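You operate a simulated robot arm through the tools that you are given. There is no shell and no other tool. Be economical: measure what you need, move in short steps, check, and stop when the job is done.

You are at the controls of a simulated robot arm. One attempt, no reset.

JOB
The red seal ring leaked: vent the plate and send its re-lap turns.
Fine: 4 turns a kPa lost. Vent before the blue knob lid comes off onto the blue mat; ring to the yellow re-lap tray. Send once; leave load and way.
Where things are to end (x, y in the base frame): blue knob lid within 0.06 m of [0.42, -0.14].

Only the result counts: the job must be done as asked and must still hold three seconds after the hand-in. Knocking over, shifting, dropping, spilling or breaking anything else fails it. A push-on lid holds only when it is set on centred and level and pressed home; a screw cap is set on level and turned clockwise until tight.

ROBOT AND FRAMES
A 6-joint arm with a two-finger parallel gripper on a trunk, on a base that drives. Base frame: it is fixed to the floor where the robot stands at the start and does not move with it; the origin is under the middle of the robot, x ahead of it, y to its left, z up. Readings come in m, rad, newtons and seconds.
With the tool pointing down near the work surface it reaches from about 0.1 to 0.74 m from the robot's upright axis, wherever it stands. Its first joint turns from -2.897 to 2.897 rad. Places, roughly: blue knob lid (7x7x5 cm) [0.5, 0.2, 0.9]; blue mat [0.6, -0.2, 0.8]; inside of the yellow re-lap tray [0.8, -1.2, 0.8]; load knob [1.1, -1.2, 0.9]; red seal ring (7x7x3 cm) [0.5, 0.2, 0.8]; round gauge [0.7, 0.3, 1]; send button [1.1, -1.3, 0.9]; steel plate [0.5, 0.2, 0.8]; turns knob [1, -1, 0.9]; valve [0.4, 0, 0.9]; way lever [1.1, -1.2, 0.9]. Payload 3.91 kg.
Tool frame: the origin (TCP) lies between the finger pads and is the grasp point; the fingertips stand 0.03 m ahead of it; z points along the fingers, y is the line along which they close. Largest opening 0.11 m; finger width 0.02, thickness 0.01; the body of the gripper, 0.048 by 0.112 m, starts 0.055 m behind the TCP.
Orientation is that of the tool frame in the base frame, as [roll, pitch, yaw] about the fixed x, y, z axes, in that order (R = Rz(yaw) Ry(pitch) Rx(roll)). With the fingers straight down and closing along the base's y, the tool's x points along the base's -x, its y along +y and its z along -z.

CONTROLS
- The arm moves only by the tool play_rows. Its argument "rows" is one flat list of numbers, 7 for each row, row after row: the shift along the tool's x, y, z in units of 25 mm (1.0 is 25 mm), then the turn, a rotation vector about the tool's x, y, z in units of 6 degrees (1.0 is 6 degrees), then the closure in counts, from 0 (fully open) to 255 (shut). In form: [tx, ty, tz, wx, wy, wz, fingers, tx, ty, tz, wx, wy, wz, fingers, ...]. A call has 1 to 20 rows; each row shifts and turns the commanded pose from where the row before left it, along the tool's axes as they then stand. A call with a number of a shift or a turn outside -1 to 1 is refused whole. Rows are played at 5 a second. More than 0.05 m and 0.15 rad between two rows, or a gripper value outside its range, and nothing of the call is played. A pose out of reach is approached as far as the arm can. The call stops where the force on the tool passes 40 N (or 10 N more than at its start, if that is more) or the arm is blocked; 0.2 s more then pass. Each finger travels about 0.045 m/s and halts on what it meets, pressing with about 30 N; the grip force reading is that of the motor and also rises with nothing between the fingers. The clock runs only during rows and for 0.2 s after the last one: add rows that do not move to give the fingers time. It gives the time, the measured TCP pose, the force on the tool (base axes), the opening and the grip force at its end, in the units of the frame above (readings bear some noise), with the torque about the TCP (base axes, N m) and any sound that the robot's microphone picked up, and new pictures: "show" is both (left out), scene, wrist or none.
- Cameras (640 x 400 px; columns grow to the right, rows downward): "scene" is now at [0.0143, 0.1262, 1.4331]; the picture's right is [-0.34, -0.94, 0.00], its down [-0.68, 0.24, -0.69] and it looks along [0.65, -0.23, -0.73] (base axes); focal length 247 px, centre (320, 200). "wrist" rides on the gripper at [0.071, 0.022, -0.107] in the tool frame; the picture's right is [-0.29, 0.96, 0.00], its down [-0.76, -0.23, -0.61] and it looks along [-0.58, -0.18, 0.79] (tool axes); focal length 243 px, centre (320, 200). There is no depth. A picture from a camera that has moved, and an enlarged one, comes with that camera's place and axes in the base frame and with its lens.
- lift_body(by): slides the trunk up (or, below 0, down) by that many m; the arm and the scene camera ride with it, the base frame stays. It gives what a move gives, with no picture.
- roll_base(legs): drives the robot by 1 to 6 legs, each [ahead, left, turn to the left] in m, m and rad, along the robot's own axes; the way and the turn of a leg run together, so that a leg with both is an arc; at most 1.5 m and 3.142 rad a leg. The arm and the cameras ride along, it lands a little off, and it stops where it bumps. It gives what a move gives, and a new picture of the scene camera.
- pan_tilt(pan, tilt): turns the head with the scene camera to pan (to the left, within 1.501 rad either way) and tilt (down, from -0.506 to 1.204), counted from straight ahead of the robot. It gives what a move gives, and a new picture of the scene camera.
- close_up(camera, box): a new picture of the part [left, top, right, bottom] of that camera's present view, enlarged. No time passes.
- hand_in(): hands the job in; it is judged then, once.

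Work in short steps. Places have to be worked out from the pictures, the camera data and where the tool is seen: move nearer, look again, correct. Check each grasp and each placing, and mend what went wrong. You have 120 turns and 260 pictures in all, those below and enlarged ones among them. Open the gripper and draw the arm clear of the work before you hand the job in, unless the task says otherwise; then end with one line.

The tools are called after "Call:" as a command line: name --argument value ..., lists and objects as JSON in quotes. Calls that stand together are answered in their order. play_rows: Moves the arm, as the interface text tells. Its arguments: {"type":"object","properties":{"rows":{"type":"array"},"show":{"type":"string","enum":["both","scene","wrist","none"]}},"required":["rows"]} The other tools are called the same way: lift_body (by) slides the trunk up or down; roll_base (legs) drives the base; pan_tilt (pan, tilt) turns the head that bears the scene camera; close_up (camera, box) takes an enlarged picture of a part of a camera's view; hand_in () hands the job in.

At the start:

```text
time_s: 0.0
eef_pos: [0.4698, -0.004, 1.0887]
tcp_rot: [3.14, 0.0, 3.139]
wrist_force: [-0.6, -0.1, 0.4]
ft_torque: [0.02, -0.02, 0.03]
grip_width: 0.11
grip_force: 0.1
trunk travel left (down, up): [-0.4, 0.19]
robot x, y, heading: [0.0019, 0.0015, 0.001]
head pan, tilt: [-0.342, 0.813]
```

scene: 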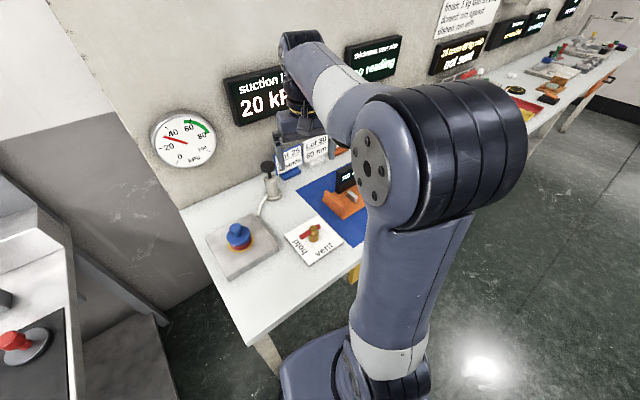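
wrist: 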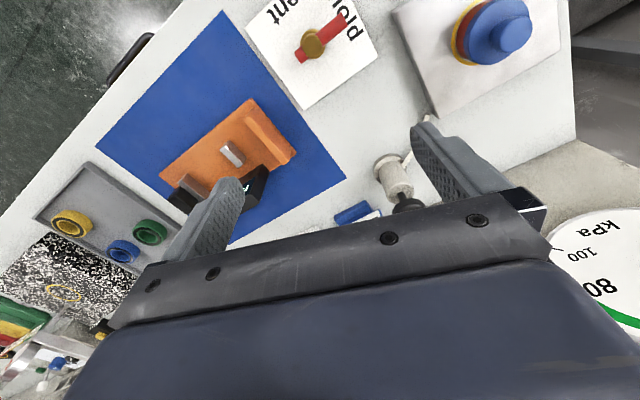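

The plate with the blue lid, the hold/vent valve and a gauge are visible. I'll read the gauge, displays and signs up close.

Call:
close_up --camera "scene" --box '[140, 60, 300, 180]'

Call:
close_up --camera "scene" --box '[420, 0, 640, 130]'

Call:
close_up --camera "scene" --box '[180, 120, 380, 280]'

Call:
pan_tilt --pan -0.7 --tilt 0.3

Call:
pan_tilt --pan 0.1 --tilt 0.4

```text
3.33 times, centred on (220, 120) of scene
camera zoom: at [0.0143, 0.1262, 1.4331], right [-0.34, -0.94, 0.0], down [-0.68, 0.24, -0.69], along [0.65, -0.23, -0.73], focal length 825 px, centre (653, 467)
```

zoom: 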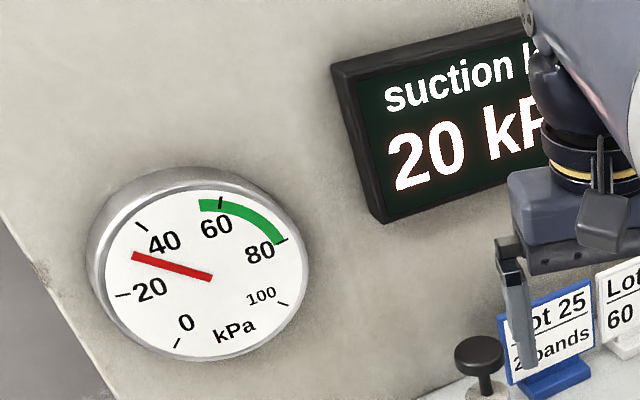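

```text
2.91 times, centred on (530, 65) of scene
camera zoom: at [0.0143, 0.1262, 1.4331], right [-0.34, -0.94, 0.0], down [-0.68, 0.24, -0.69], along [0.65, -0.23, -0.73], focal length 720 px, centre (-291, 593)
```

zoom: 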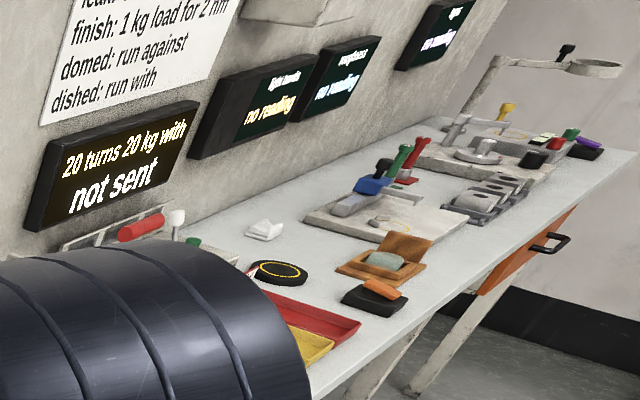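

```text
2.50 times, centred on (280, 200) of scene
camera zoom: at [0.0143, 0.1262, 1.4331], right [-0.34, -0.94, 0.0], down [-0.68, 0.24, -0.69], along [0.65, -0.23, -0.73], focal length 618 px, centre (420, 200)
```

zoom: 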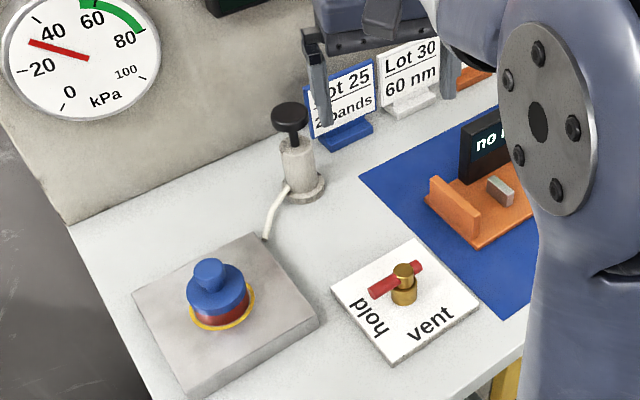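

```text
time_s: 0.9
eef_pos: [0.4701, -0.0032, 1.0874]
tcp_rot: [-3.141, 0.0, -3.142]
wrist_force: [-0.7, 0.0, -0.1]
ft_torque: [0.0, 0.01, -0.01]
grip_width: 0.1101
grip_force: 0.0
trunk travel left (down, up): [-0.4, 0.19]
robot x, y, heading: [-0.0025, 0.0009, -0.0]
head pan, tilt: [-0.7, 0.3]
camera scene: at [0.0104, 0.093, 1.4785], right [-0.64, -0.77, 0.0], down [-0.23, 0.19, -0.95], along [0.73, -0.61, -0.3], focal length 247 px, centre (320, 200)
```

scene: 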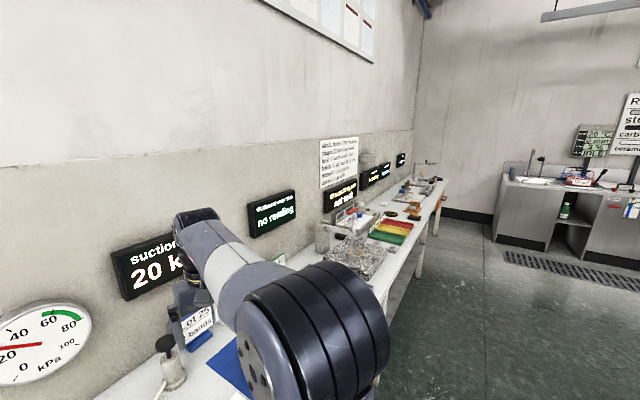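

```text
time_s: 2.1
eef_pos: [0.4709, -0.004, 1.0886]
tcp_rot: [-3.141, 0.001, -3.141]
wrist_force: [0.3, 0.2, 0.1]
ft_torque: [0.0, -0.03, 0.0]
grip_width: 0.1101
grip_force: 0.2
trunk travel left (down, up): [-0.4, 0.19]
robot x, y, heading: [0.002, -0.0007, -0.004]
head pan, tilt: [0.099, 0.4]
camera scene: at [0.0311, 0.1622, 1.4693], right [0.1, -1.0, 0.0], down [-0.39, -0.04, -0.92], along [0.92, 0.09, -0.39], focal length 247 px, centre (320, 200)
```

scene: 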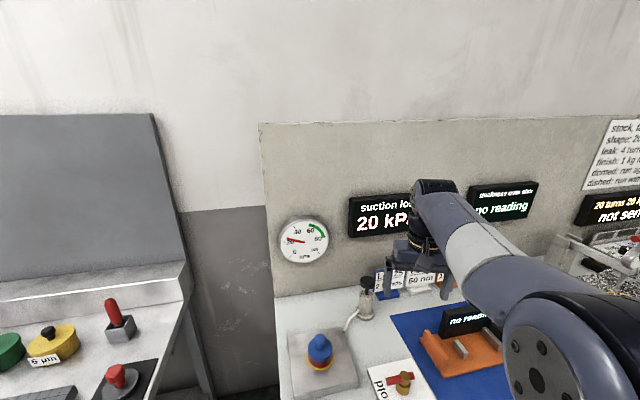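

I'll zoom in on the display and rule sheet.

Call:
close_up --camera "scene" --box '[260, 180, 420, 280]'

Call:
pan_tilt --pan -0.5 --tilt 0.4

Call:
close_up --camera "scene" --box '[320, 60, 480, 160]'

Call:
close_up --camera "scene" --box '[200, 60, 360, 160]'

```text
4.00 times, centred on (340, 230) of scene
camera zoom: at [0.0311, 0.1622, 1.4693], right [0.1, -1.0, 0.0], down [-0.39, -0.04, -0.92], along [0.92, 0.09, -0.39], focal length 990 px, centre (240, 80)
```

zoom: 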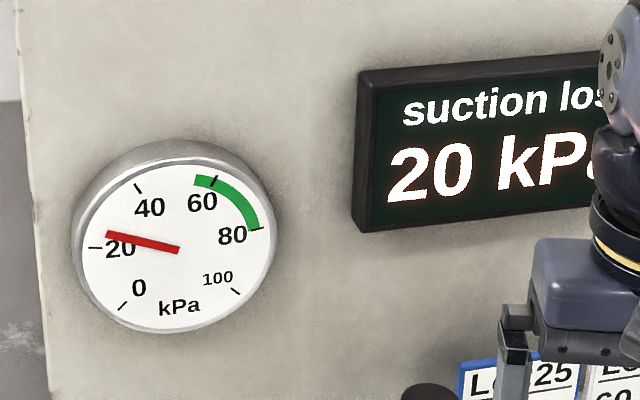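

```text
time_s: 3.1
eef_pos: [0.4689, -0.0038, 1.0887]
tcp_rot: [-3.141, 0.0, 3.142]
wrist_force: [0.1, -0.4, 0.0]
ft_torque: [-0.01, 0.04, 0.0]
grip_width: 0.11
grip_force: 0.0
trunk travel left (down, up): [-0.4, 0.19]
robot x, y, heading: [-0.0002, -0.0006, -0.002]
head pan, tilt: [-0.499, 0.4]
camera scene: at [0.0203, 0.1088, 1.4693], right [-0.48, -0.88, 0.0], down [-0.34, 0.19, -0.92], along [0.81, -0.44, -0.39], focal length 247 px, centre (320, 200)
```

scene: 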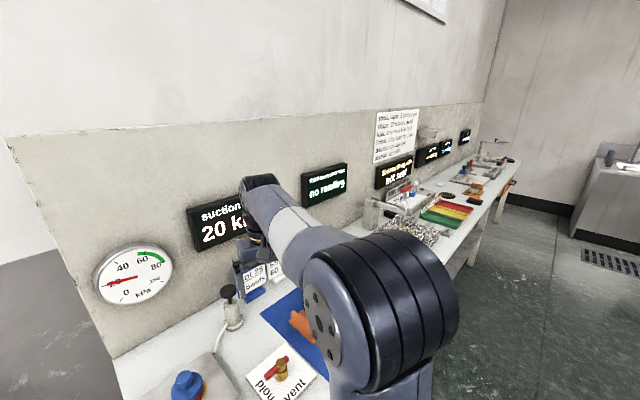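

```text
4.00 times, centred on (400, 110) of scene
camera zoom: at [0.0203, 0.1088, 1.4693], right [-0.48, -0.88, 0.0], down [-0.34, 0.19, -0.92], along [0.81, -0.44, -0.39], focal length 990 px, centre (0, 560)
```

zoom: 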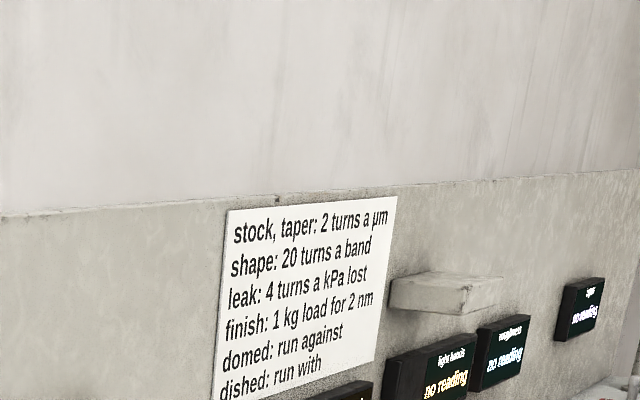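

```text
4.00 times, centred on (280, 110) of scene
camera zoom: at [0.0203, 0.1088, 1.4693], right [-0.48, -0.88, 0.0], down [-0.34, 0.19, -0.92], along [0.81, -0.44, -0.39], focal length 990 px, centre (480, 560)
```

zoom: 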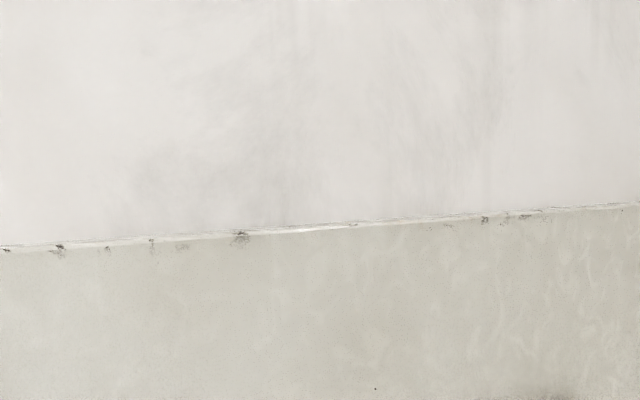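

The loss is 20 kPa, so that should be 80 turns; the full display will be checked once the arm is out of the way. I'll pull the arm back to look at the valve with the wrist camera.

Call:
play_rows --rows '[1, 0.3, 0, 0, 0, 0, 0, 1, 0.3, 0, 0, 0, 0, 0, 1, 0.3, 0, 0, 0, 0, 0, 1, 0.3, 0, 0, 0, 0, 0, 1, 0.3, 0, 0, 0, 0, 0, 1, 0.3, 0, 0, 0, 0, 0, 1, 0.2, 0, 0, 0, 0, 0, 0, 0, 0, 0, 0, 0, 0]'

Call:
close_up --camera "scene" --box '[160, 180, 320, 280]'

Call:
close_up --camera "wrist" --box '[220, 100, 460, 250]'

```text
time_s: 4.9
eef_pos: [0.2932, 0.0428, 1.0886]
tcp_rot: [-3.141, 0.002, -3.14]
wrist_force: [0.2, 0.0, -0.5]
ft_torque: [-0.01, 0.0, 0.01]
grip_width: 0.1102
grip_force: 0.0
trunk travel left (down, up): [-0.4, 0.19]
robot x, y, heading: [0.0019, 0.0006, -0.003]
head pan, tilt: [-0.499, 0.4]
camera scene: at [0.02, 0.1087, 1.4693], right [-0.48, -0.88, 0.0], down [-0.34, 0.19, -0.92], along [0.81, -0.44, -0.39], focal length 247 px, centre (320, 200)
camera wrist: at [0.2223, 0.0651, 1.1962], right [0.29, 0.96, 0.0], down [0.76, -0.23, 0.61], along [0.58, -0.18, -0.79], focal length 243 px, centre (320, 200)
```

scene: 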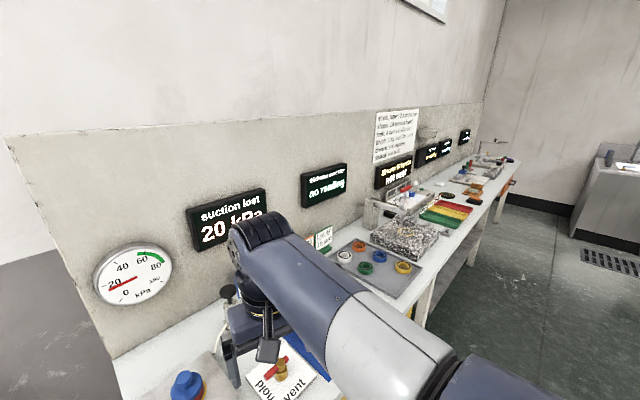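
wrist: 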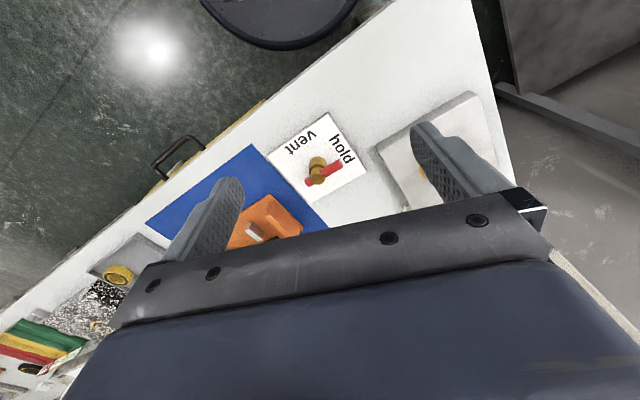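

```text
4.00 times, centred on (240, 230) of scene
camera zoom: at [0.02, 0.1087, 1.4693], right [-0.48, -0.88, 0.0], down [-0.34, 0.19, -0.92], along [0.81, -0.44, -0.39], focal length 990 px, centre (640, 80)
```

zoom: 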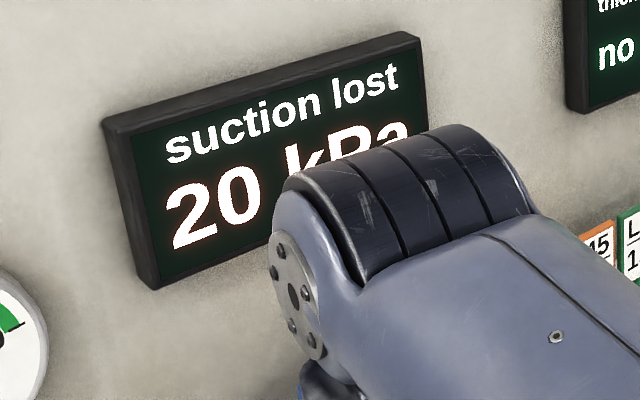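

```text
2.67 times, centred on (340, 175) of wrist
camera zoom: at [0.2223, 0.0651, 1.1962], right [0.29, 0.96, 0.0], down [0.76, -0.23, 0.61], along [0.58, -0.18, -0.79], focal length 647 px, centre (267, 267)
```

zoom: 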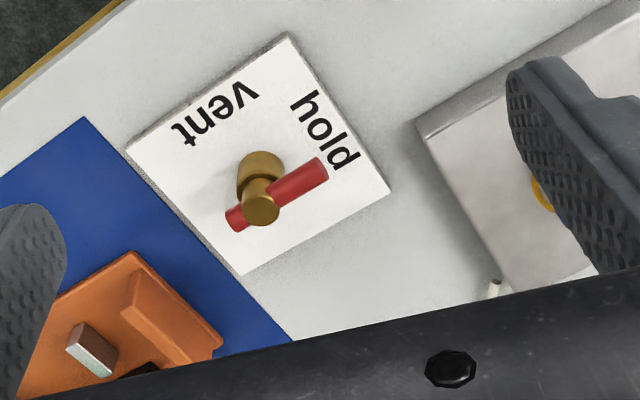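

The bar points at "hold" (+y) and "vent" is toward −x. I'll come down closed-fingered on the far (+x) side of the bar, to push it round.

Call:
play_rows --rows '[-1, 0, 0, 0, 0, 0, 255, -1, 0, 0, 0, 0, 0, 255, -1, -0.1, 0, 0, 0, 0, 255, -1, -0.1, 0, 0, 0, 0, 255, -1, -0.1, 0, 0, 0, 0, 255, -1, -0.1, 1, 0, 0, 0, 255, -0.5, -0.1, 1, 0, 0, 0, 255, 0, 0, 1, 0, 0, 0, 255, 0, 0, 1, 0, 0, 0, 255, 0, 0, 1, 0, 0, 0, 255, 0, 0, 1, 0, 0, 0, 255, 0, 0, 1, 0, 0, 0, 255, 0, 0, 0, 0, 0, 0, 255]'

Call:
pan_tilt --pan -0.25 --tilt 0.9

```text
time_s: 7.7
eef_pos: [0.4564, 0.0349, 0.9139]
tcp_rot: [-3.141, 0.001, -3.141]
wrist_force: [-0.2, -0.2, 0.2]
ft_torque: [0.01, 0.0, 0.0]
grip_width: 0.0001
grip_force: 30.1
trunk travel left (down, up): [-0.4, 0.19]
robot x, y, heading: [-0.0025, 0.0001, 0.004]
head pan, tilt: [-0.499, 0.4]
camera scene: at [0.0204, 0.1087, 1.4693], right [-0.48, -0.88, 0.0], down [-0.34, 0.19, -0.92], along [0.81, -0.44, -0.39], focal length 247 px, centre (320, 200)
camera wrist: at [0.3855, 0.0554, 1.0206], right [0.29, 0.96, 0.0], down [0.76, -0.23, 0.61], along [0.58, -0.18, -0.79], focal length 243 px, centre (320, 200)
```

scene: 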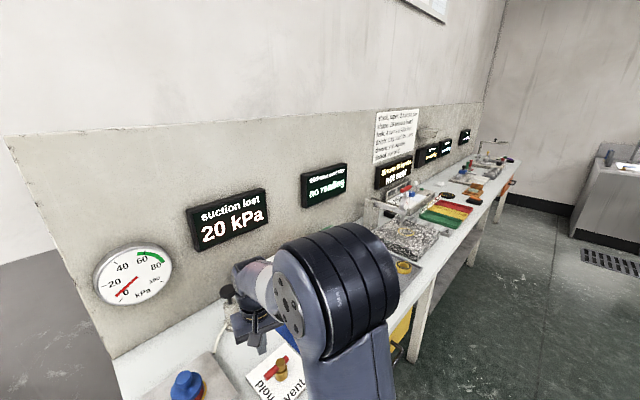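
wrist: 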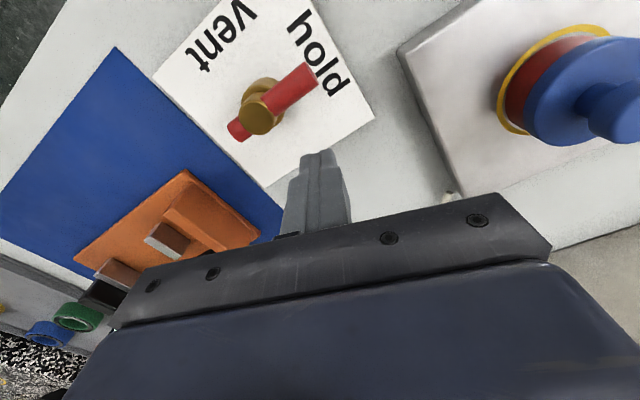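

```text
time_s: 8.6
eef_pos: [0.4573, 0.0331, 0.9137]
tcp_rot: [3.141, 0.001, -3.14]
wrist_force: [-0.2, 0.3, 0.0]
ft_torque: [-0.01, -0.01, 0.02]
grip_width: 0.0
grip_force: 30.0
trunk travel left (down, up): [-0.4, 0.19]
robot x, y, heading: [0.0009, 0.0015, 0.001]
head pan, tilt: [-0.25, 0.901]
camera scene: at [0.0121, 0.1344, 1.4264], right [-0.25, -0.97, 0.0], down [-0.76, 0.19, -0.62], along [0.6, -0.15, -0.78], focal length 247 px, centre (320, 200)
```

scene: 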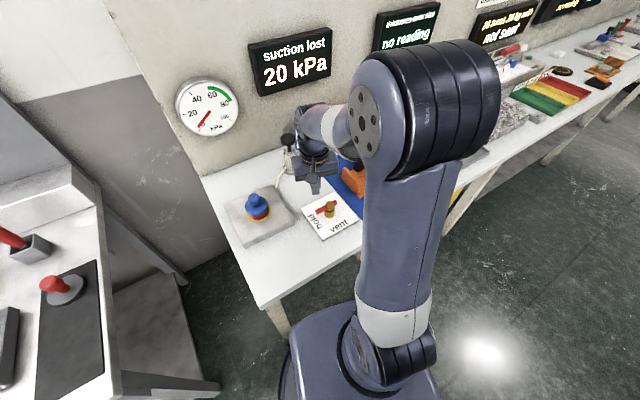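

Estimated hub at (0.425, 0.0); the bar is about 18° past +y and vent is about 90° further round. I descend and push round to about 90° first.

Call:
play_rows --rows '[0, 0, 0.72, 0, 0, 0, 255, 0, 0, 0.72, 0, 0, 0, 255, 0, 0, 0.72, 0, 0, 0, 255, 0.44, 0, 0, 0, 0, 0, 255, 0.44, 0, 0, 0, 0, 0, 255, 0.34, 0, 0, 0, 0, 0, 255, 0.34, 0, 0, 0, 0, 0, 255, 0.34, -0.17, 0, 0, 0, 0, 255, 0.34, -0.17, 0, 0, 0, 0, 255, 0.24, -0.28, 0, 0, 0, 0, 255]'

```text
time_s: 10.8
eef_pos: [0.3943, 0.0188, 0.8583]
tcp_rot: [-3.141, 0.0, -3.14]
wrist_force: [0.0, 0.1, 0.1]
ft_torque: [0.01, -0.02, -0.01]
grip_width: 0.0002
grip_force: 30.3
trunk travel left (down, up): [-0.4, 0.19]
robot x, y, heading: [0.0001, 0.0002, 0.003]
head pan, tilt: [-0.25, 0.901]
camera scene: at [0.012, 0.1344, 1.4263], right [-0.25, -0.97, 0.0], down [-0.76, 0.19, -0.62], along [0.6, -0.15, -0.78], focal length 247 px, centre (320, 200)
camera wrist: at [0.3241, 0.0393, 0.9661], right [0.29, 0.96, 0.0], down [0.76, -0.23, 0.61], along [0.58, -0.18, -0.79], focal length 243 px, centre (320, 200)
```

scene: 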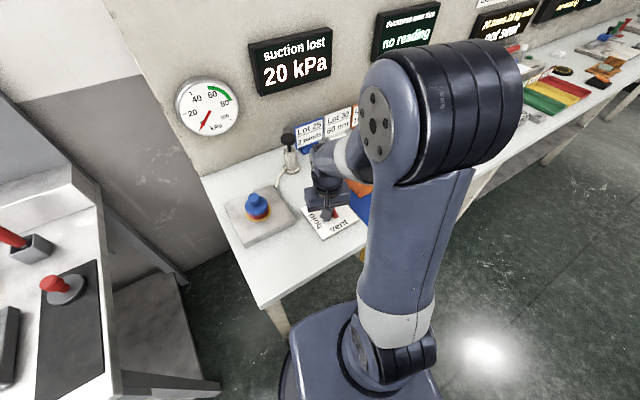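
wrist: 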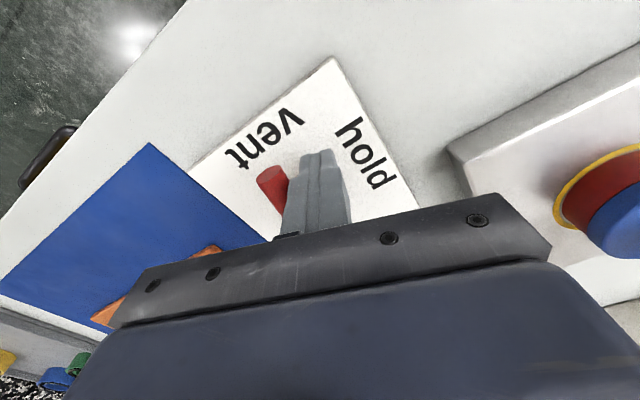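

The bar follows. I push the rest of the way.

Call:
play_rows --rows '[0.1, -0.2, 0, 0, 0, 0, 255, 0.1, -0.2, 0, 0, 0, 0, 255, 0.02, -0.15, 0, 0, 0, 0, 255, 0, 0, 0, 0, 0, 0, 255]'

Call:
close_up --camera "scene" --box '[160, 60, 360, 260]'

```text
time_s: 11.6
eef_pos: [0.3909, 0.0117, 0.8607]
tcp_rot: [3.136, 0.005, -3.136]
wrist_force: [-2.4, 13.7, 6.5]
ft_torque: [-0.08, -0.07, 0.1]
grip_width: 0.0
grip_force: 30.4
trunk travel left (down, up): [-0.4, 0.19]
robot x, y, heading: [0.0005, 0.0005, 0.002]
head pan, tilt: [-0.25, 0.901]
stopped in row 3: the force on the tool passed its limit (the readings are from after the stop); the commanded pose is now the measured one
camera scene: at [0.0111, 0.1372, 1.4262], right [-0.24, -0.97, 0.0], down [-0.76, 0.19, -0.62], along [0.6, -0.15, -0.78], focal length 247 px, centre (320, 200)
camera wrist: at [0.3194, 0.0327, 0.9671], right [0.29, 0.96, 0.01], down [0.76, -0.23, 0.61], along [0.59, -0.17, -0.79], focal length 243 px, centre (320, 200)
```

scene: 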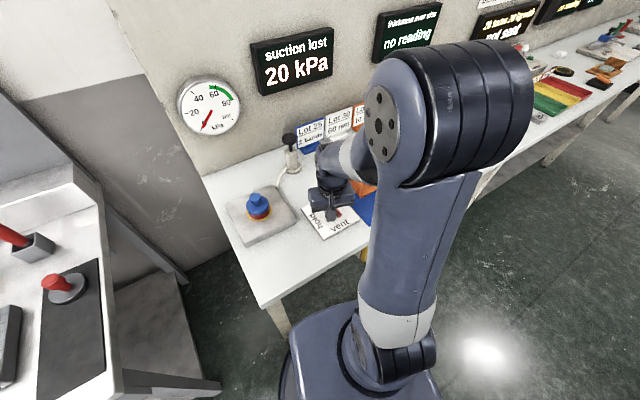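
wrist: 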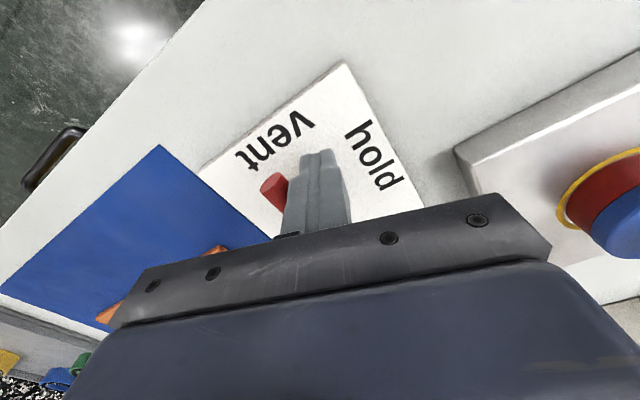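

```text
2.00 times, centred on (260, 160) of scene
camera zoom: at [0.0111, 0.1372, 1.4262], right [-0.24, -0.97, 0.0], down [-0.76, 0.19, -0.62], along [0.6, -0.15, -0.78], focal length 495 px, centre (440, 280)
```

zoom: 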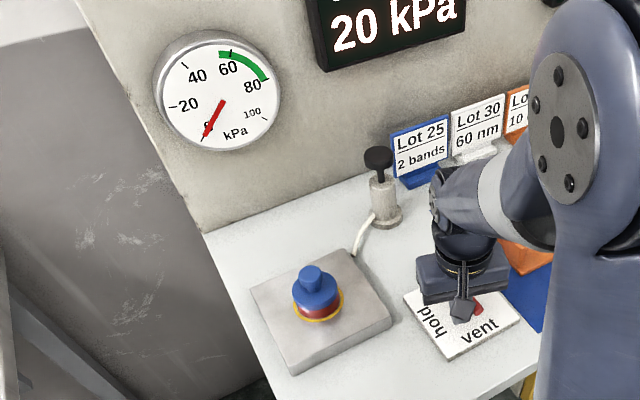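

The bar hit its stop at "vent" and the gauge reads 0. I back off, rise, and move to look at the lid.

Call:
play_rows --rows '[0, 0.5, 0, 0, 0, 0, 255, 0, 0.3, -1, 0, 0, 0, 255, 0, 0, -1, 0, 0, 0, 255, 0, 0, -1, 0, 0, 0, 200, 0, 0, -1, 0, 0, 0, 100, 0, 0, -1, 0, 0, 0, 0, 0.3, 1, -1, 0, 0, 0, 0, 0.3, 1, -1, 0, 0, 0, 0, 0.3, 1, -1, 0, 0, 0, 0, 0.3, 1, 0, 0, 0, 0, 0, 0.3, 1, 0, 0, 0, 0, 0, 0.3, 1, 0, 0, 0, 0, 0, 0.3, 1, 0, 0, 0, 0, 0, 0.3, 1, 0, 0, 0, 0, 0, 0, 0, 0, 0, 0, 0, 0]'

Call:
close_up --camera "scene" --box '[160, 60, 360, 260]'

Call:
close_up --camera "wrist" --box '[220, 80, 460, 230]'

```text
time_s: 14.8
eef_pos: [0.3296, 0.2303, 1.0615]
tcp_rot: [3.137, 0.003, -3.139]
wrist_force: [0.5, 0.3, -0.1]
ft_torque: [-0.01, -0.03, 0.02]
grip_width: 0.1099
grip_force: 0.0
trunk travel left (down, up): [-0.4, 0.19]
robot x, y, heading: [-0.0034, 0.0016, 0.004]
head pan, tilt: [-0.25, 0.901]
camera scene: at [0.0119, 0.1353, 1.4263], right [-0.25, -0.97, 0.0], down [-0.76, 0.19, -0.62], along [0.6, -0.15, -0.78], focal length 247 px, centre (320, 200)
camera wrist: at [0.2594, 0.2498, 1.1687], right [0.29, 0.96, 0.01], down [0.76, -0.23, 0.61], along [0.58, -0.17, -0.79], focal length 243 px, centre (320, 200)
```

scene: 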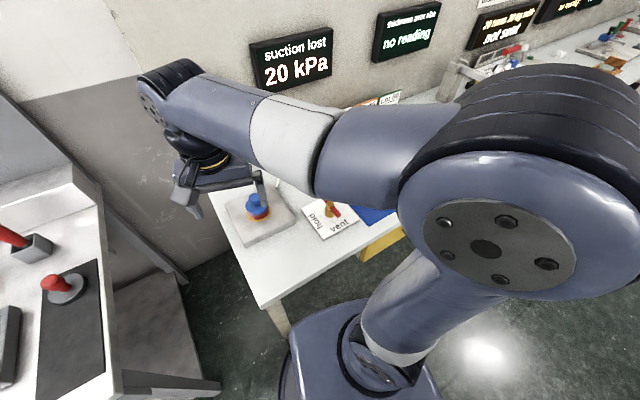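
wrist: 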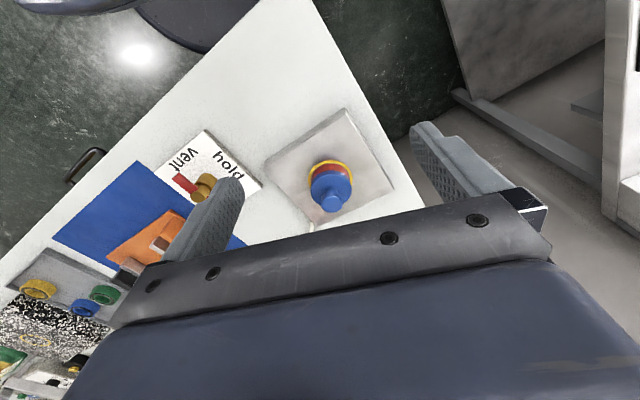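

```text
2.00 times, centred on (260, 160) of scene
camera zoom: at [0.0119, 0.1353, 1.4263], right [-0.25, -0.97, 0.0], down [-0.76, 0.19, -0.62], along [0.6, -0.15, -0.78], focal length 495 px, centre (440, 280)
```

zoom: 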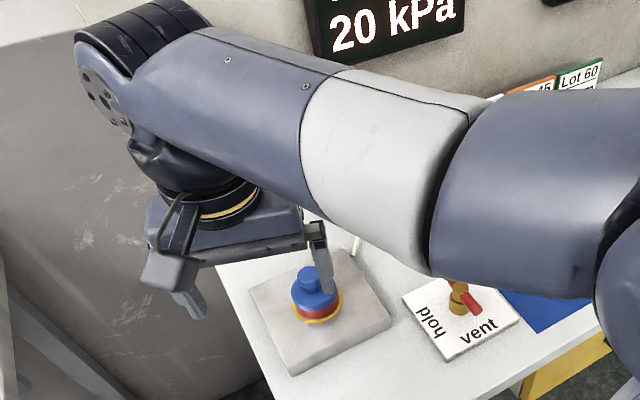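

```text
2.67 times, centred on (340, 155) of wrist
camera zoom: at [0.2594, 0.2498, 1.1687], right [0.29, 0.96, 0.01], down [0.76, -0.23, 0.61], along [0.58, -0.17, -0.79], focal length 647 px, centre (267, 320)
```

zoom: 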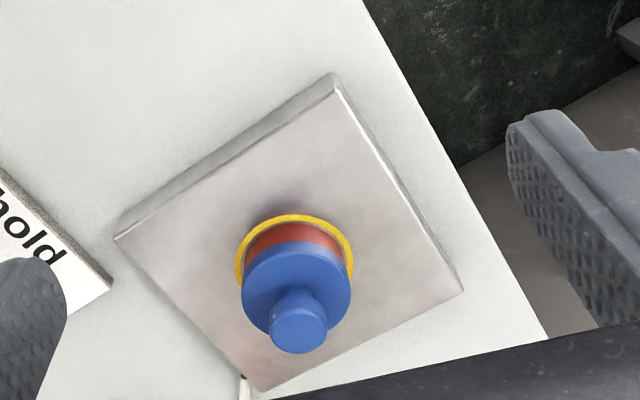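

The lid sits at roughly (0.475, 0.206) with its knob top around z 0.89. I move above it and refine.

Call:
play_rows --rows '[-1, -0.2, 0, 0, 0, 0, 0, -1, -0.2, 0, 0, 0, 0, 0, -1, -0.2, 0, 0, 0, 0, 0, -1, -0.2, 0, 0, 0, 0, 0, -1, -0.2, 0, 0, 0, 0, 0, -0.8, 0, 1, 0, 0, 0, 0, 0, 0, 1, 0, 0, 0, 0, 0, 0, 1, 0, 0, 0, 0, 0, 0, 0, 0, 0, 0, 0]' --show "wrist"

Call:
close_up --camera "wrist" --box '[200, 80, 440, 230]'

```text
time_s: 16.8
eef_pos: [0.4749, 0.2044, 0.9828]
tcp_rot: [3.136, 0.002, -3.138]
wrist_force: [0.6, -0.1, -0.5]
ft_torque: [0.02, 0.0, -0.01]
grip_width: 0.1099
grip_force: 0.1
trunk travel left (down, up): [-0.4, 0.19]
robot x, y, heading: [-0.0022, 0.0017, 0.003]
head pan, tilt: [-0.25, 0.901]
camera wrist: at [0.4039, 0.225, 1.0902], right [0.29, 0.96, 0.01], down [0.76, -0.23, 0.61], along [0.58, -0.17, -0.79], focal length 243 px, centre (320, 200)
```

wrist: 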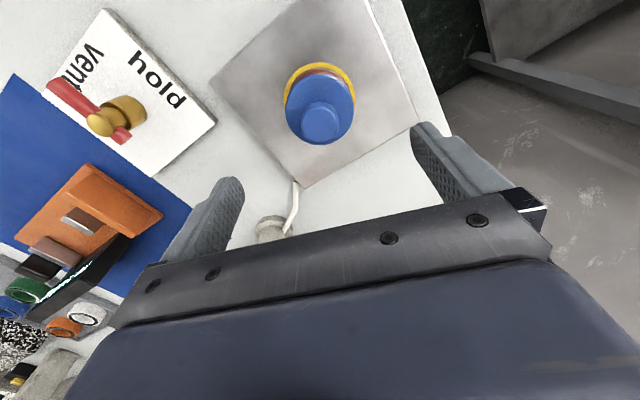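

```text
2.67 times, centred on (320, 155) of wrist
camera zoom: at [0.4039, 0.225, 1.0902], right [0.29, 0.96, 0.01], down [0.76, -0.23, 0.61], along [0.58, -0.17, -0.79], focal length 647 px, centre (320, 320)
```

zoom: 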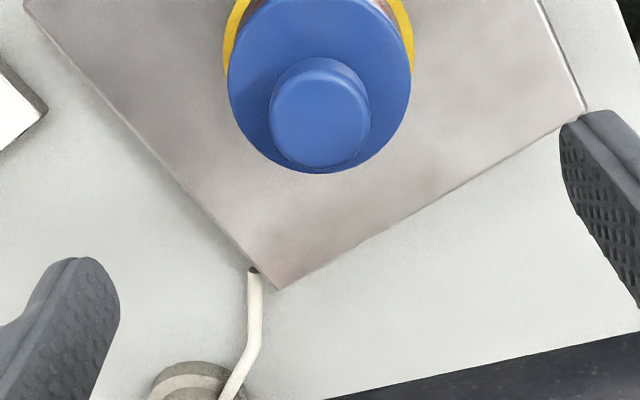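

Triangulated knob top: (0.471, 0.206, 0.896), diameter 3 cm. I descend and grip it just above the disc.

Call:
play_rows --rows '[0.16, 0.06, 0.8, 0, 0, 0, 0, 0, 0, 0.8, 0, 0, 0, 0, 0, 0, 0.8, 0, 0, 0, 0, 0, 0, 0.8, 0, 0, 0, 0, 0, 0, 0, 0, 0, 0, 255, 0, 0, 0, 0, 0, 0, 255, 0, 0, 0, 0, 0, 0, 255, 0, 0, 0, 0, 0, 0, 255, 0, 0, 0, 0, 0, 0, 255, 0, 0, 0, 0, 0, 0, 255]'

```text
time_s: 19.0
eef_pos: [0.4706, 0.2065, 0.9068]
tcp_rot: [3.137, 0.004, -3.138]
wrist_force: [0.6, -0.2, 0.4]
ft_torque: [-0.05, 0.0, 0.02]
grip_width: 0.031
grip_force: 30.3
trunk travel left (down, up): [-0.4, 0.19]
robot x, y, heading: [0.0017, -0.0003, 0.001]
head pan, tilt: [-0.25, 0.901]
camera scene: at [0.0119, 0.1351, 1.4263], right [-0.25, -0.97, 0.0], down [-0.76, 0.19, -0.62], along [0.6, -0.15, -0.78], focal length 247 px, centre (320, 200)
camera wrist: at [0.3999, 0.2265, 1.0136], right [0.29, 0.96, 0.01], down [0.76, -0.23, 0.61], along [0.58, -0.17, -0.79], focal length 243 px, centre (320, 200)
```

scene: 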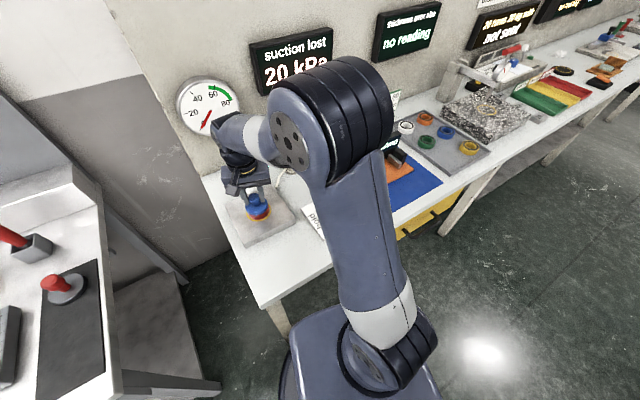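
wrist: 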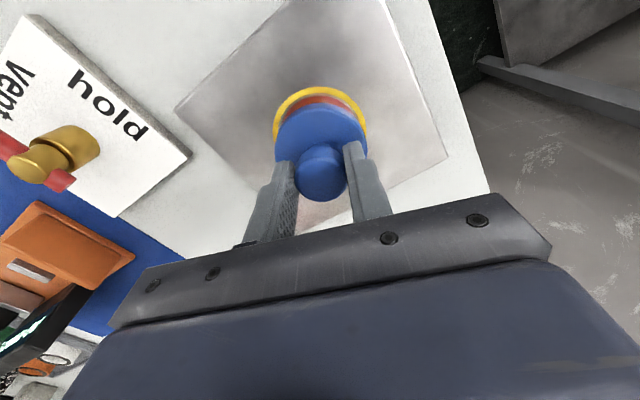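

The knob is gripped (31 mm). I lift slowly.

Call:
play_rows --rows '[0, 0, -0.5, 0, 0, 0, 255, 0, 0, -0.5, 0, 0, 0, 255, 0, 0, -1, 0, 0, 0, 255, 0, 0, -1, 0, 0, 0, 255, 0, 0, 0, 0, 0, 0, 255]'

```text
time_s: 20.2
eef_pos: [0.4722, 0.2061, 0.9812]
tcp_rot: [3.139, 0.005, -3.139]
wrist_force: [-0.6, -0.2, -2.5]
ft_torque: [-0.02, 0.03, 0.01]
grip_width: 0.0311
grip_force: 30.2
trunk travel left (down, up): [-0.4, 0.19]
robot x, y, heading: [-0.0027, -0.001, 0.004]
head pan, tilt: [-0.25, 0.901]
camera scene: at [0.012, 0.1352, 1.4263], right [-0.25, -0.97, 0.0], down [-0.76, 0.19, -0.62], along [0.6, -0.15, -0.78], focal length 247 px, centre (320, 200)
camera wrist: at [0.401, 0.2265, 1.0877], right [0.29, 0.96, 0.01], down [0.76, -0.23, 0.61], along [0.58, -0.17, -0.79], focal length 243 px, centre (320, 200)
```

scene: 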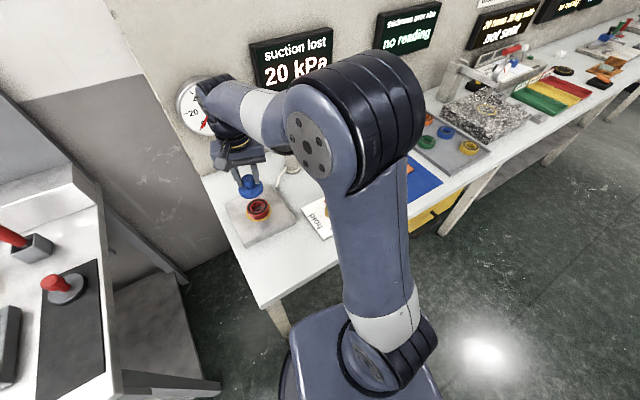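
wrist: 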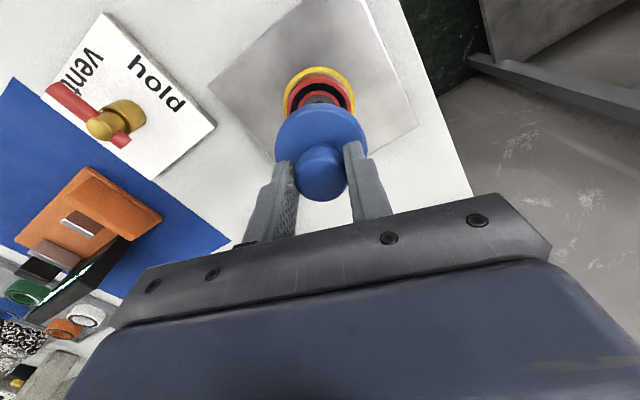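

The ring stayed on the plate and the lid is free. I carry it over to the mat and look before setting down.

Call:
play_rows --rows '[0.15, -1, -1, 0, 0, 0, 255, 0.15, -1, -1, 0, 0, 0, 255, 0.15, -1, -1, 0, 0, 0, 255, 0.15, -1, 0, 0, 0, 0, 255, 0.15, -1, 0, 0, 0, 0, 255, 0.15, -1, 0, 0, 0, 0, 255, 0.15, -1, 0, 0, 0, 0, 255, 0.15, -1, 0, 0, 0, 0, 255, 0.15, -1, 0, 0, 0, 0, 255, 0.15, -1, 0, 0, 0, 0, 255, 0.15, -1, 0, 0, 0, 0, 255, 0.15, -1, 0, 0, 0, 0, 255, 0.15, -1, 0, 0, 0, 0, 255, 0.15, -0.8, 0, 0, 0, 0, 255, 0, 0, 0, 0, 0, 0, 255]'

```text
time_s: 23.4
eef_pos: [0.4172, -0.1407, 1.0537]
tcp_rot: [3.137, 0.004, -3.138]
wrist_force: [-0.1, 0.2, -2.5]
ft_torque: [-0.02, -0.01, 0.02]
grip_width: 0.0312
grip_force: 30.3
trunk travel left (down, up): [-0.4, 0.19]
robot x, y, heading: [-0.002, -0.0017, 0.001]
head pan, tilt: [-0.25, 0.901]
camera scene: at [0.012, 0.1349, 1.4263], right [-0.25, -0.97, 0.0], down [-0.76, 0.19, -0.62], along [0.6, -0.15, -0.78], focal length 247 px, centre (320, 200)
camera wrist: at [0.3465, -0.1202, 1.1609], right [0.29, 0.96, 0.01], down [0.76, -0.23, 0.61], along [0.58, -0.17, -0.79], focal length 243 px, centre (320, 200)
```

scene: 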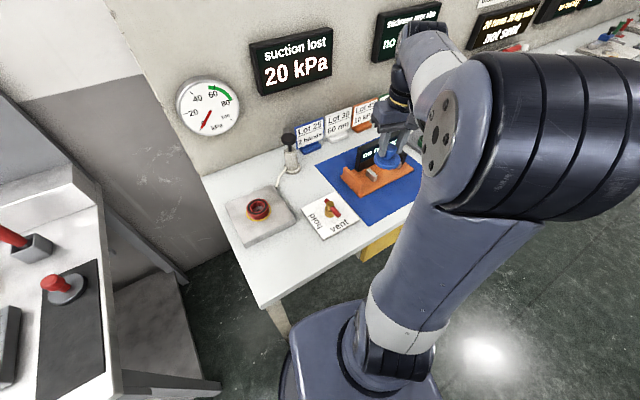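
wrist: 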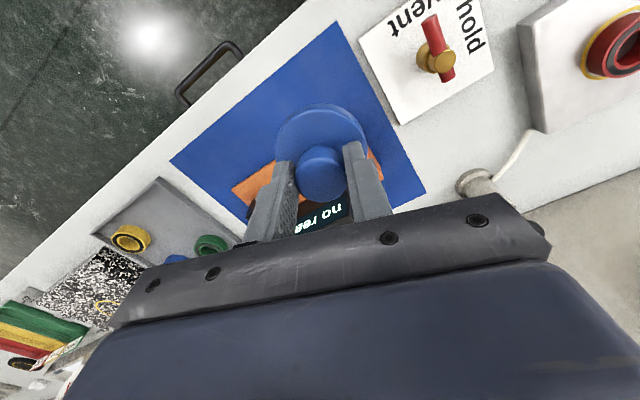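

The mat strip between its front edge and the orange gauge is about 9 cm wide here, so (0.42, −0.14) fits. I go lower and check.

Call:
play_rows --rows '[-0.1, 0, 1, 0, 0, 0, 255, 0, 0, 1, 0, 0, 0, 255, 0, 0, 1, 0, 0, 0, 255, 0, 0, 1, 0, 0, 0, 255, 0, 0, 1, 0, 0, 0, 255, 0, 0, 0.8, 0, 0, 0, 255, 0, 0, 0, 0, 0, 0, 255]'

Call:
close_up --camera "wrist" --box '[200, 50, 440, 200]'

Call:
close_up --camera "scene" --box '[310, 100, 470, 240]'

```text
time_s: 25.0
eef_pos: [0.4216, -0.138, 0.9087]
tcp_rot: [3.135, 0.004, -3.138]
wrist_force: [-0.3, 0.3, -3.3]
ft_torque: [-0.01, 0.02, 0.0]
grip_width: 0.0309
grip_force: 30.0
trunk travel left (down, up): [-0.4, 0.19]
robot x, y, heading: [0.0006, 0.0005, 0.005]
head pan, tilt: [-0.25, 0.901]
camera scene: at [0.0122, 0.135, 1.4263], right [-0.25, -0.97, 0.0], down [-0.76, 0.19, -0.62], along [0.6, -0.15, -0.78], focal length 247 px, centre (320, 200)
camera wrist: at [0.3508, -0.1171, 1.0159], right [0.29, 0.96, 0.01], down [0.76, -0.23, 0.61], along [0.58, -0.17, -0.79], focal length 243 px, centre (320, 200)
```

scene: 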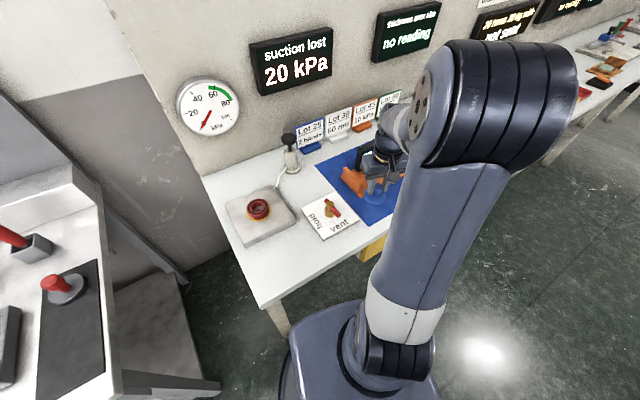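
wrist: 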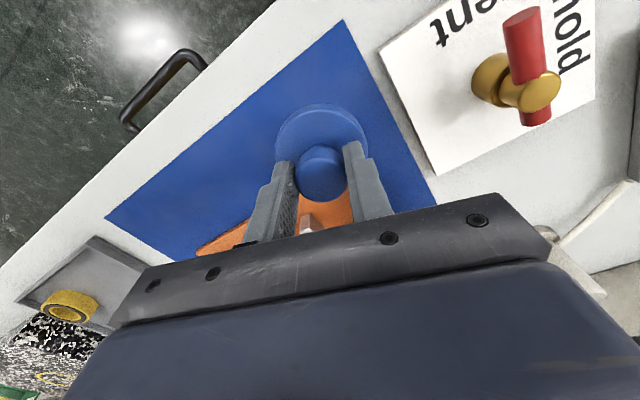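

```text
2.67 times, centred on (320, 125) of wrist
camera zoom: at [0.3508, -0.1171, 1.0159], right [0.29, 0.96, 0.01], down [0.76, -0.23, 0.61], along [0.58, -0.17, -0.79], focal length 647 px, centre (320, 400)
```

zoom: 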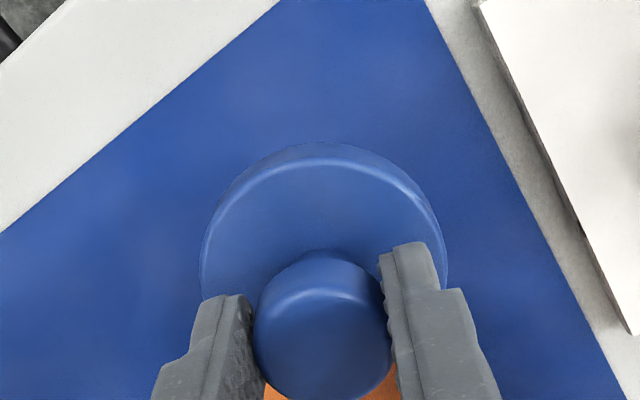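

```text
2.86 times, centred on (390, 170) of scene
camera zoom: at [0.0122, 0.135, 1.4263], right [-0.25, -0.97, 0.0], down [-0.76, 0.19, -0.62], along [0.6, -0.15, -0.78], focal length 707 px, centre (120, 286)
```

zoom: 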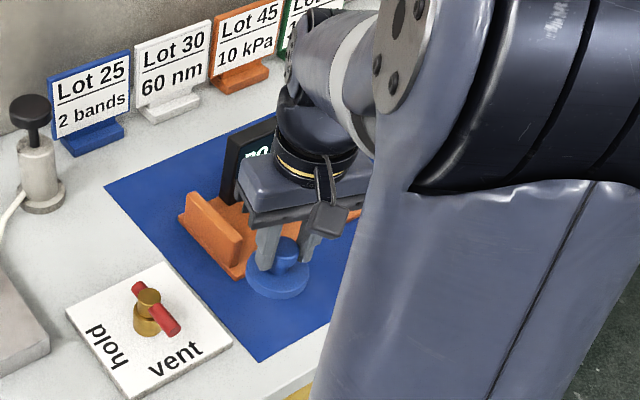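

Clear. I nudge 4 mm toward the front and lower until contact.

Call:
play_rows --rows '[0.2, 0, 0.6, 0, 0, 0, 255, 0, 0, 0.6, 0, 0, 0, 255, 0, 0, 0.3, 0, 0, 0, 255, 0, 0, 0.15, 0, 0, 0, 255, 0, 0, 0, 0, 0, 0, 255]'

Call:
close_up --camera "scene" --box '[310, 100, 470, 240]'

```text
time_s: 26.2
eef_pos: [0.4172, -0.1387, 0.8677]
tcp_rot: [3.136, 0.003, -3.139]
wrist_force: [-0.2, -0.1, -2.9]
ft_torque: [0.01, -0.01, -0.01]
grip_width: 0.031
grip_force: 29.9
trunk travel left (down, up): [-0.4, 0.19]
robot x, y, heading: [0.0017, 0.0028, 0.003]
head pan, tilt: [-0.25, 0.901]
camera scene: at [0.0121, 0.135, 1.4263], right [-0.25, -0.97, 0.0], down [-0.76, 0.19, -0.62], along [0.6, -0.15, -0.78], focal length 247 px, centre (320, 200)
camera wrist: at [0.3464, -0.1182, 0.9744], right [0.29, 0.96, 0.01], down [0.76, -0.23, 0.61], along [0.58, -0.17, -0.79], focal length 243 px, centre (320, 200)
```

scene: 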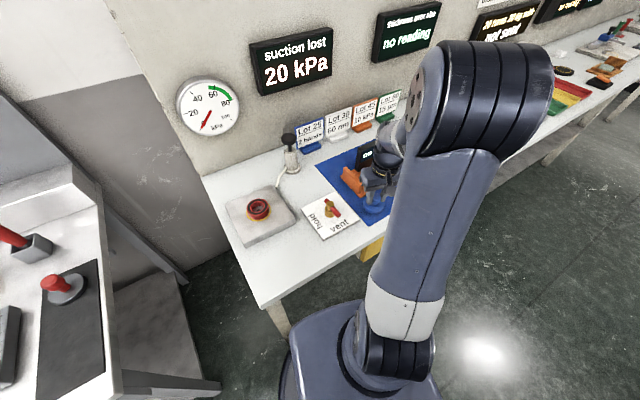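
wrist: 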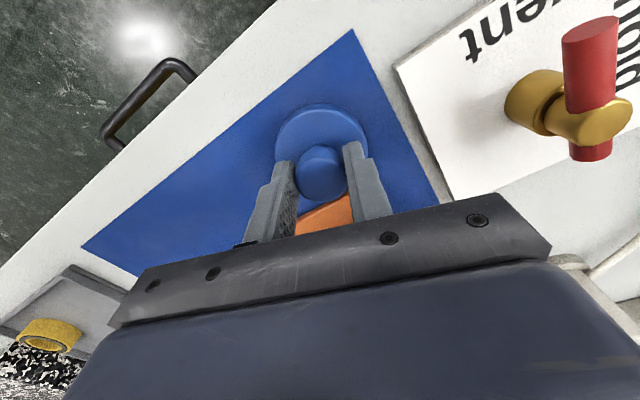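

```text
2.86 times, centred on (390, 170) of scene
camera zoom: at [0.0121, 0.135, 1.4263], right [-0.25, -0.97, 0.0], down [-0.76, 0.19, -0.62], along [0.6, -0.15, -0.78], focal length 707 px, centre (120, 286)
```

zoom: 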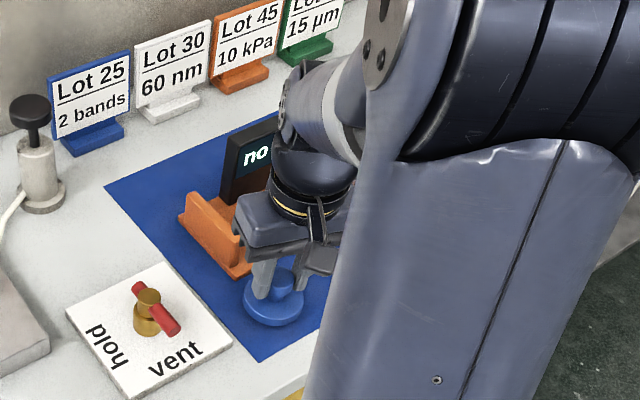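

Still hanging (−2.9 N). I lower in 2.5 mm steps.

Call:
play_rows --rows '[0, 0, 0.1, 0, 0, 0, 255, 0, 0, 0.1, 0, 0, 0, 255, 0, 0, 0.1, 0, 0, 0, 255, 0, 0, 0, 0, 0, 0, 255]' --show "none"

```text
time_s: 27.2
eef_pos: [0.4173, -0.1396, 0.8592]
tcp_rot: [3.136, 0.001, -3.138]
wrist_force: [-1.3, 0.4, -3.1]
ft_torque: [0.01, 0.02, 0.01]
grip_width: 0.0312
grip_force: 30.3
trunk travel left (down, up): [-0.4, 0.19]
robot x, y, heading: [-0.0029, -0.0014, 0.002]
head pan, tilt: [-0.25, 0.901]
```

Call:
play_rows --rows '[0, 0, 0.1, 0, 0, 0, 255, 0, 0, 0.1, 0, 0, 0, 255, 0, 0, 0, 0, 0, 0, 255]' --show "wrist"

```text
time_s: 28.0
eef_pos: [0.4164, -0.1372, 0.8539]
tcp_rot: [3.137, 0.003, -3.138]
wrist_force: [-0.3, 1.4, -2.1]
ft_torque: [0.02, 0.01, -0.01]
grip_width: 0.031
grip_force: 29.9
trunk travel left (down, up): [-0.4, 0.19]
robot x, y, heading: [-0.0007, 0.0043, 0.001]
head pan, tilt: [-0.25, 0.901]
camera wrist: at [0.3461, -0.118, 0.9621], right [0.29, 0.96, 0.01], down [0.76, -0.23, 0.61], along [0.58, -0.17, -0.79], focal length 243 px, centre (320, 200)
```

wrist: 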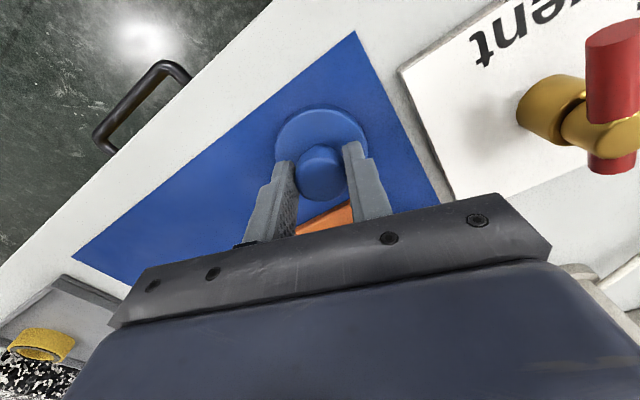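

Force barely changes; I continue a little.

Call:
play_rows --rows '[0, 0, 0.1, 0, 0, 0, 255, 0, 0, 0.1, 0, 0, 0, 255, 0, 0, 0, 0, 0, 0, 255]' --show "none"

```text
time_s: 28.8
eef_pos: [0.417, -0.1393, 0.8518]
tcp_rot: [3.14, 0.007, -3.137]
wrist_force: [4.4, 2.3, 27.4]
ft_torque: [0.03, -0.25, 0.2]
grip_width: 0.0313
grip_force: 30.0
trunk travel left (down, up): [-0.4, 0.19]
robot x, y, heading: [0.0016, 0.0021, 0.001]
head pan, tilt: [-0.25, 0.901]
```

It's resting on the mat. I ease off, open, and rise.

Call:
play_rows --rows '[0, 0, -0.1, 0, 0, 0, 255, 0, 0, 0, 0, 0, 0, 110, 0, 0, 0, 0, 0, 0, 110, 0, 0, 0, 0, 0, 0, 110, 0, 0, -0.5, 0, 0, 0, 110, 0, 0, -1, 0, 0, 0, 110, 0, 0, -1, 0, 0, 0, 110, 0, 0, -1, 0, 0, 0, 110, 0, 0, -1, 0, 0, 0, 110, 0, 0, 0, 0, 0, 0, 110]'

```text
time_s: 31.0
eef_pos: [0.4176, -0.1394, 0.9659]
tcp_rot: [3.137, 0.003, -3.136]
wrist_force: [-0.2, 0.2, -0.9]
ft_torque: [-0.05, 0.0, 0.02]
grip_width: 0.0627
grip_force: 0.1
trunk travel left (down, up): [-0.4, 0.19]
robot x, y, heading: [-0.0003, 0.0023, -0.004]
head pan, tilt: [-0.25, 0.901]
camera scene: at [0.0118, 0.1351, 1.4263], right [-0.25, -0.97, 0.0], down [-0.76, 0.19, -0.62], along [0.6, -0.15, -0.78], focal length 247 px, centre (320, 200)
camera wrist: at [0.3465, -0.1188, 1.0734], right [0.29, 0.96, 0.01], down [0.76, -0.23, 0.61], along [0.58, -0.17, -0.79], focal length 243 px, centre (320, 200)
```

scene: 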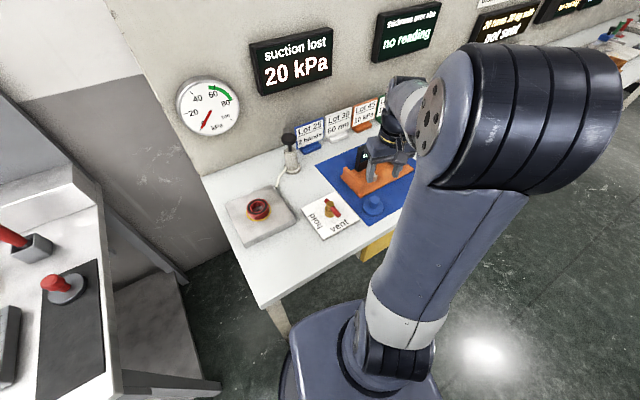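
wrist: 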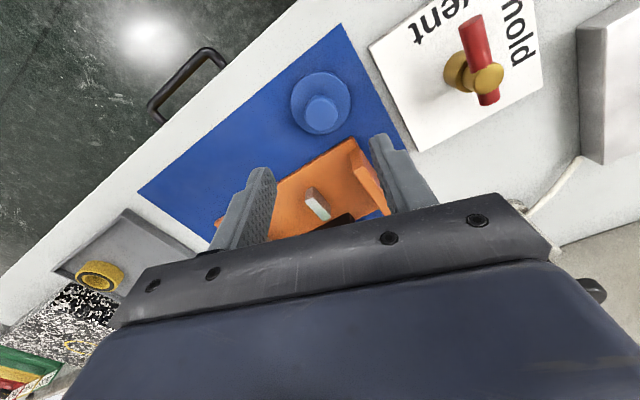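

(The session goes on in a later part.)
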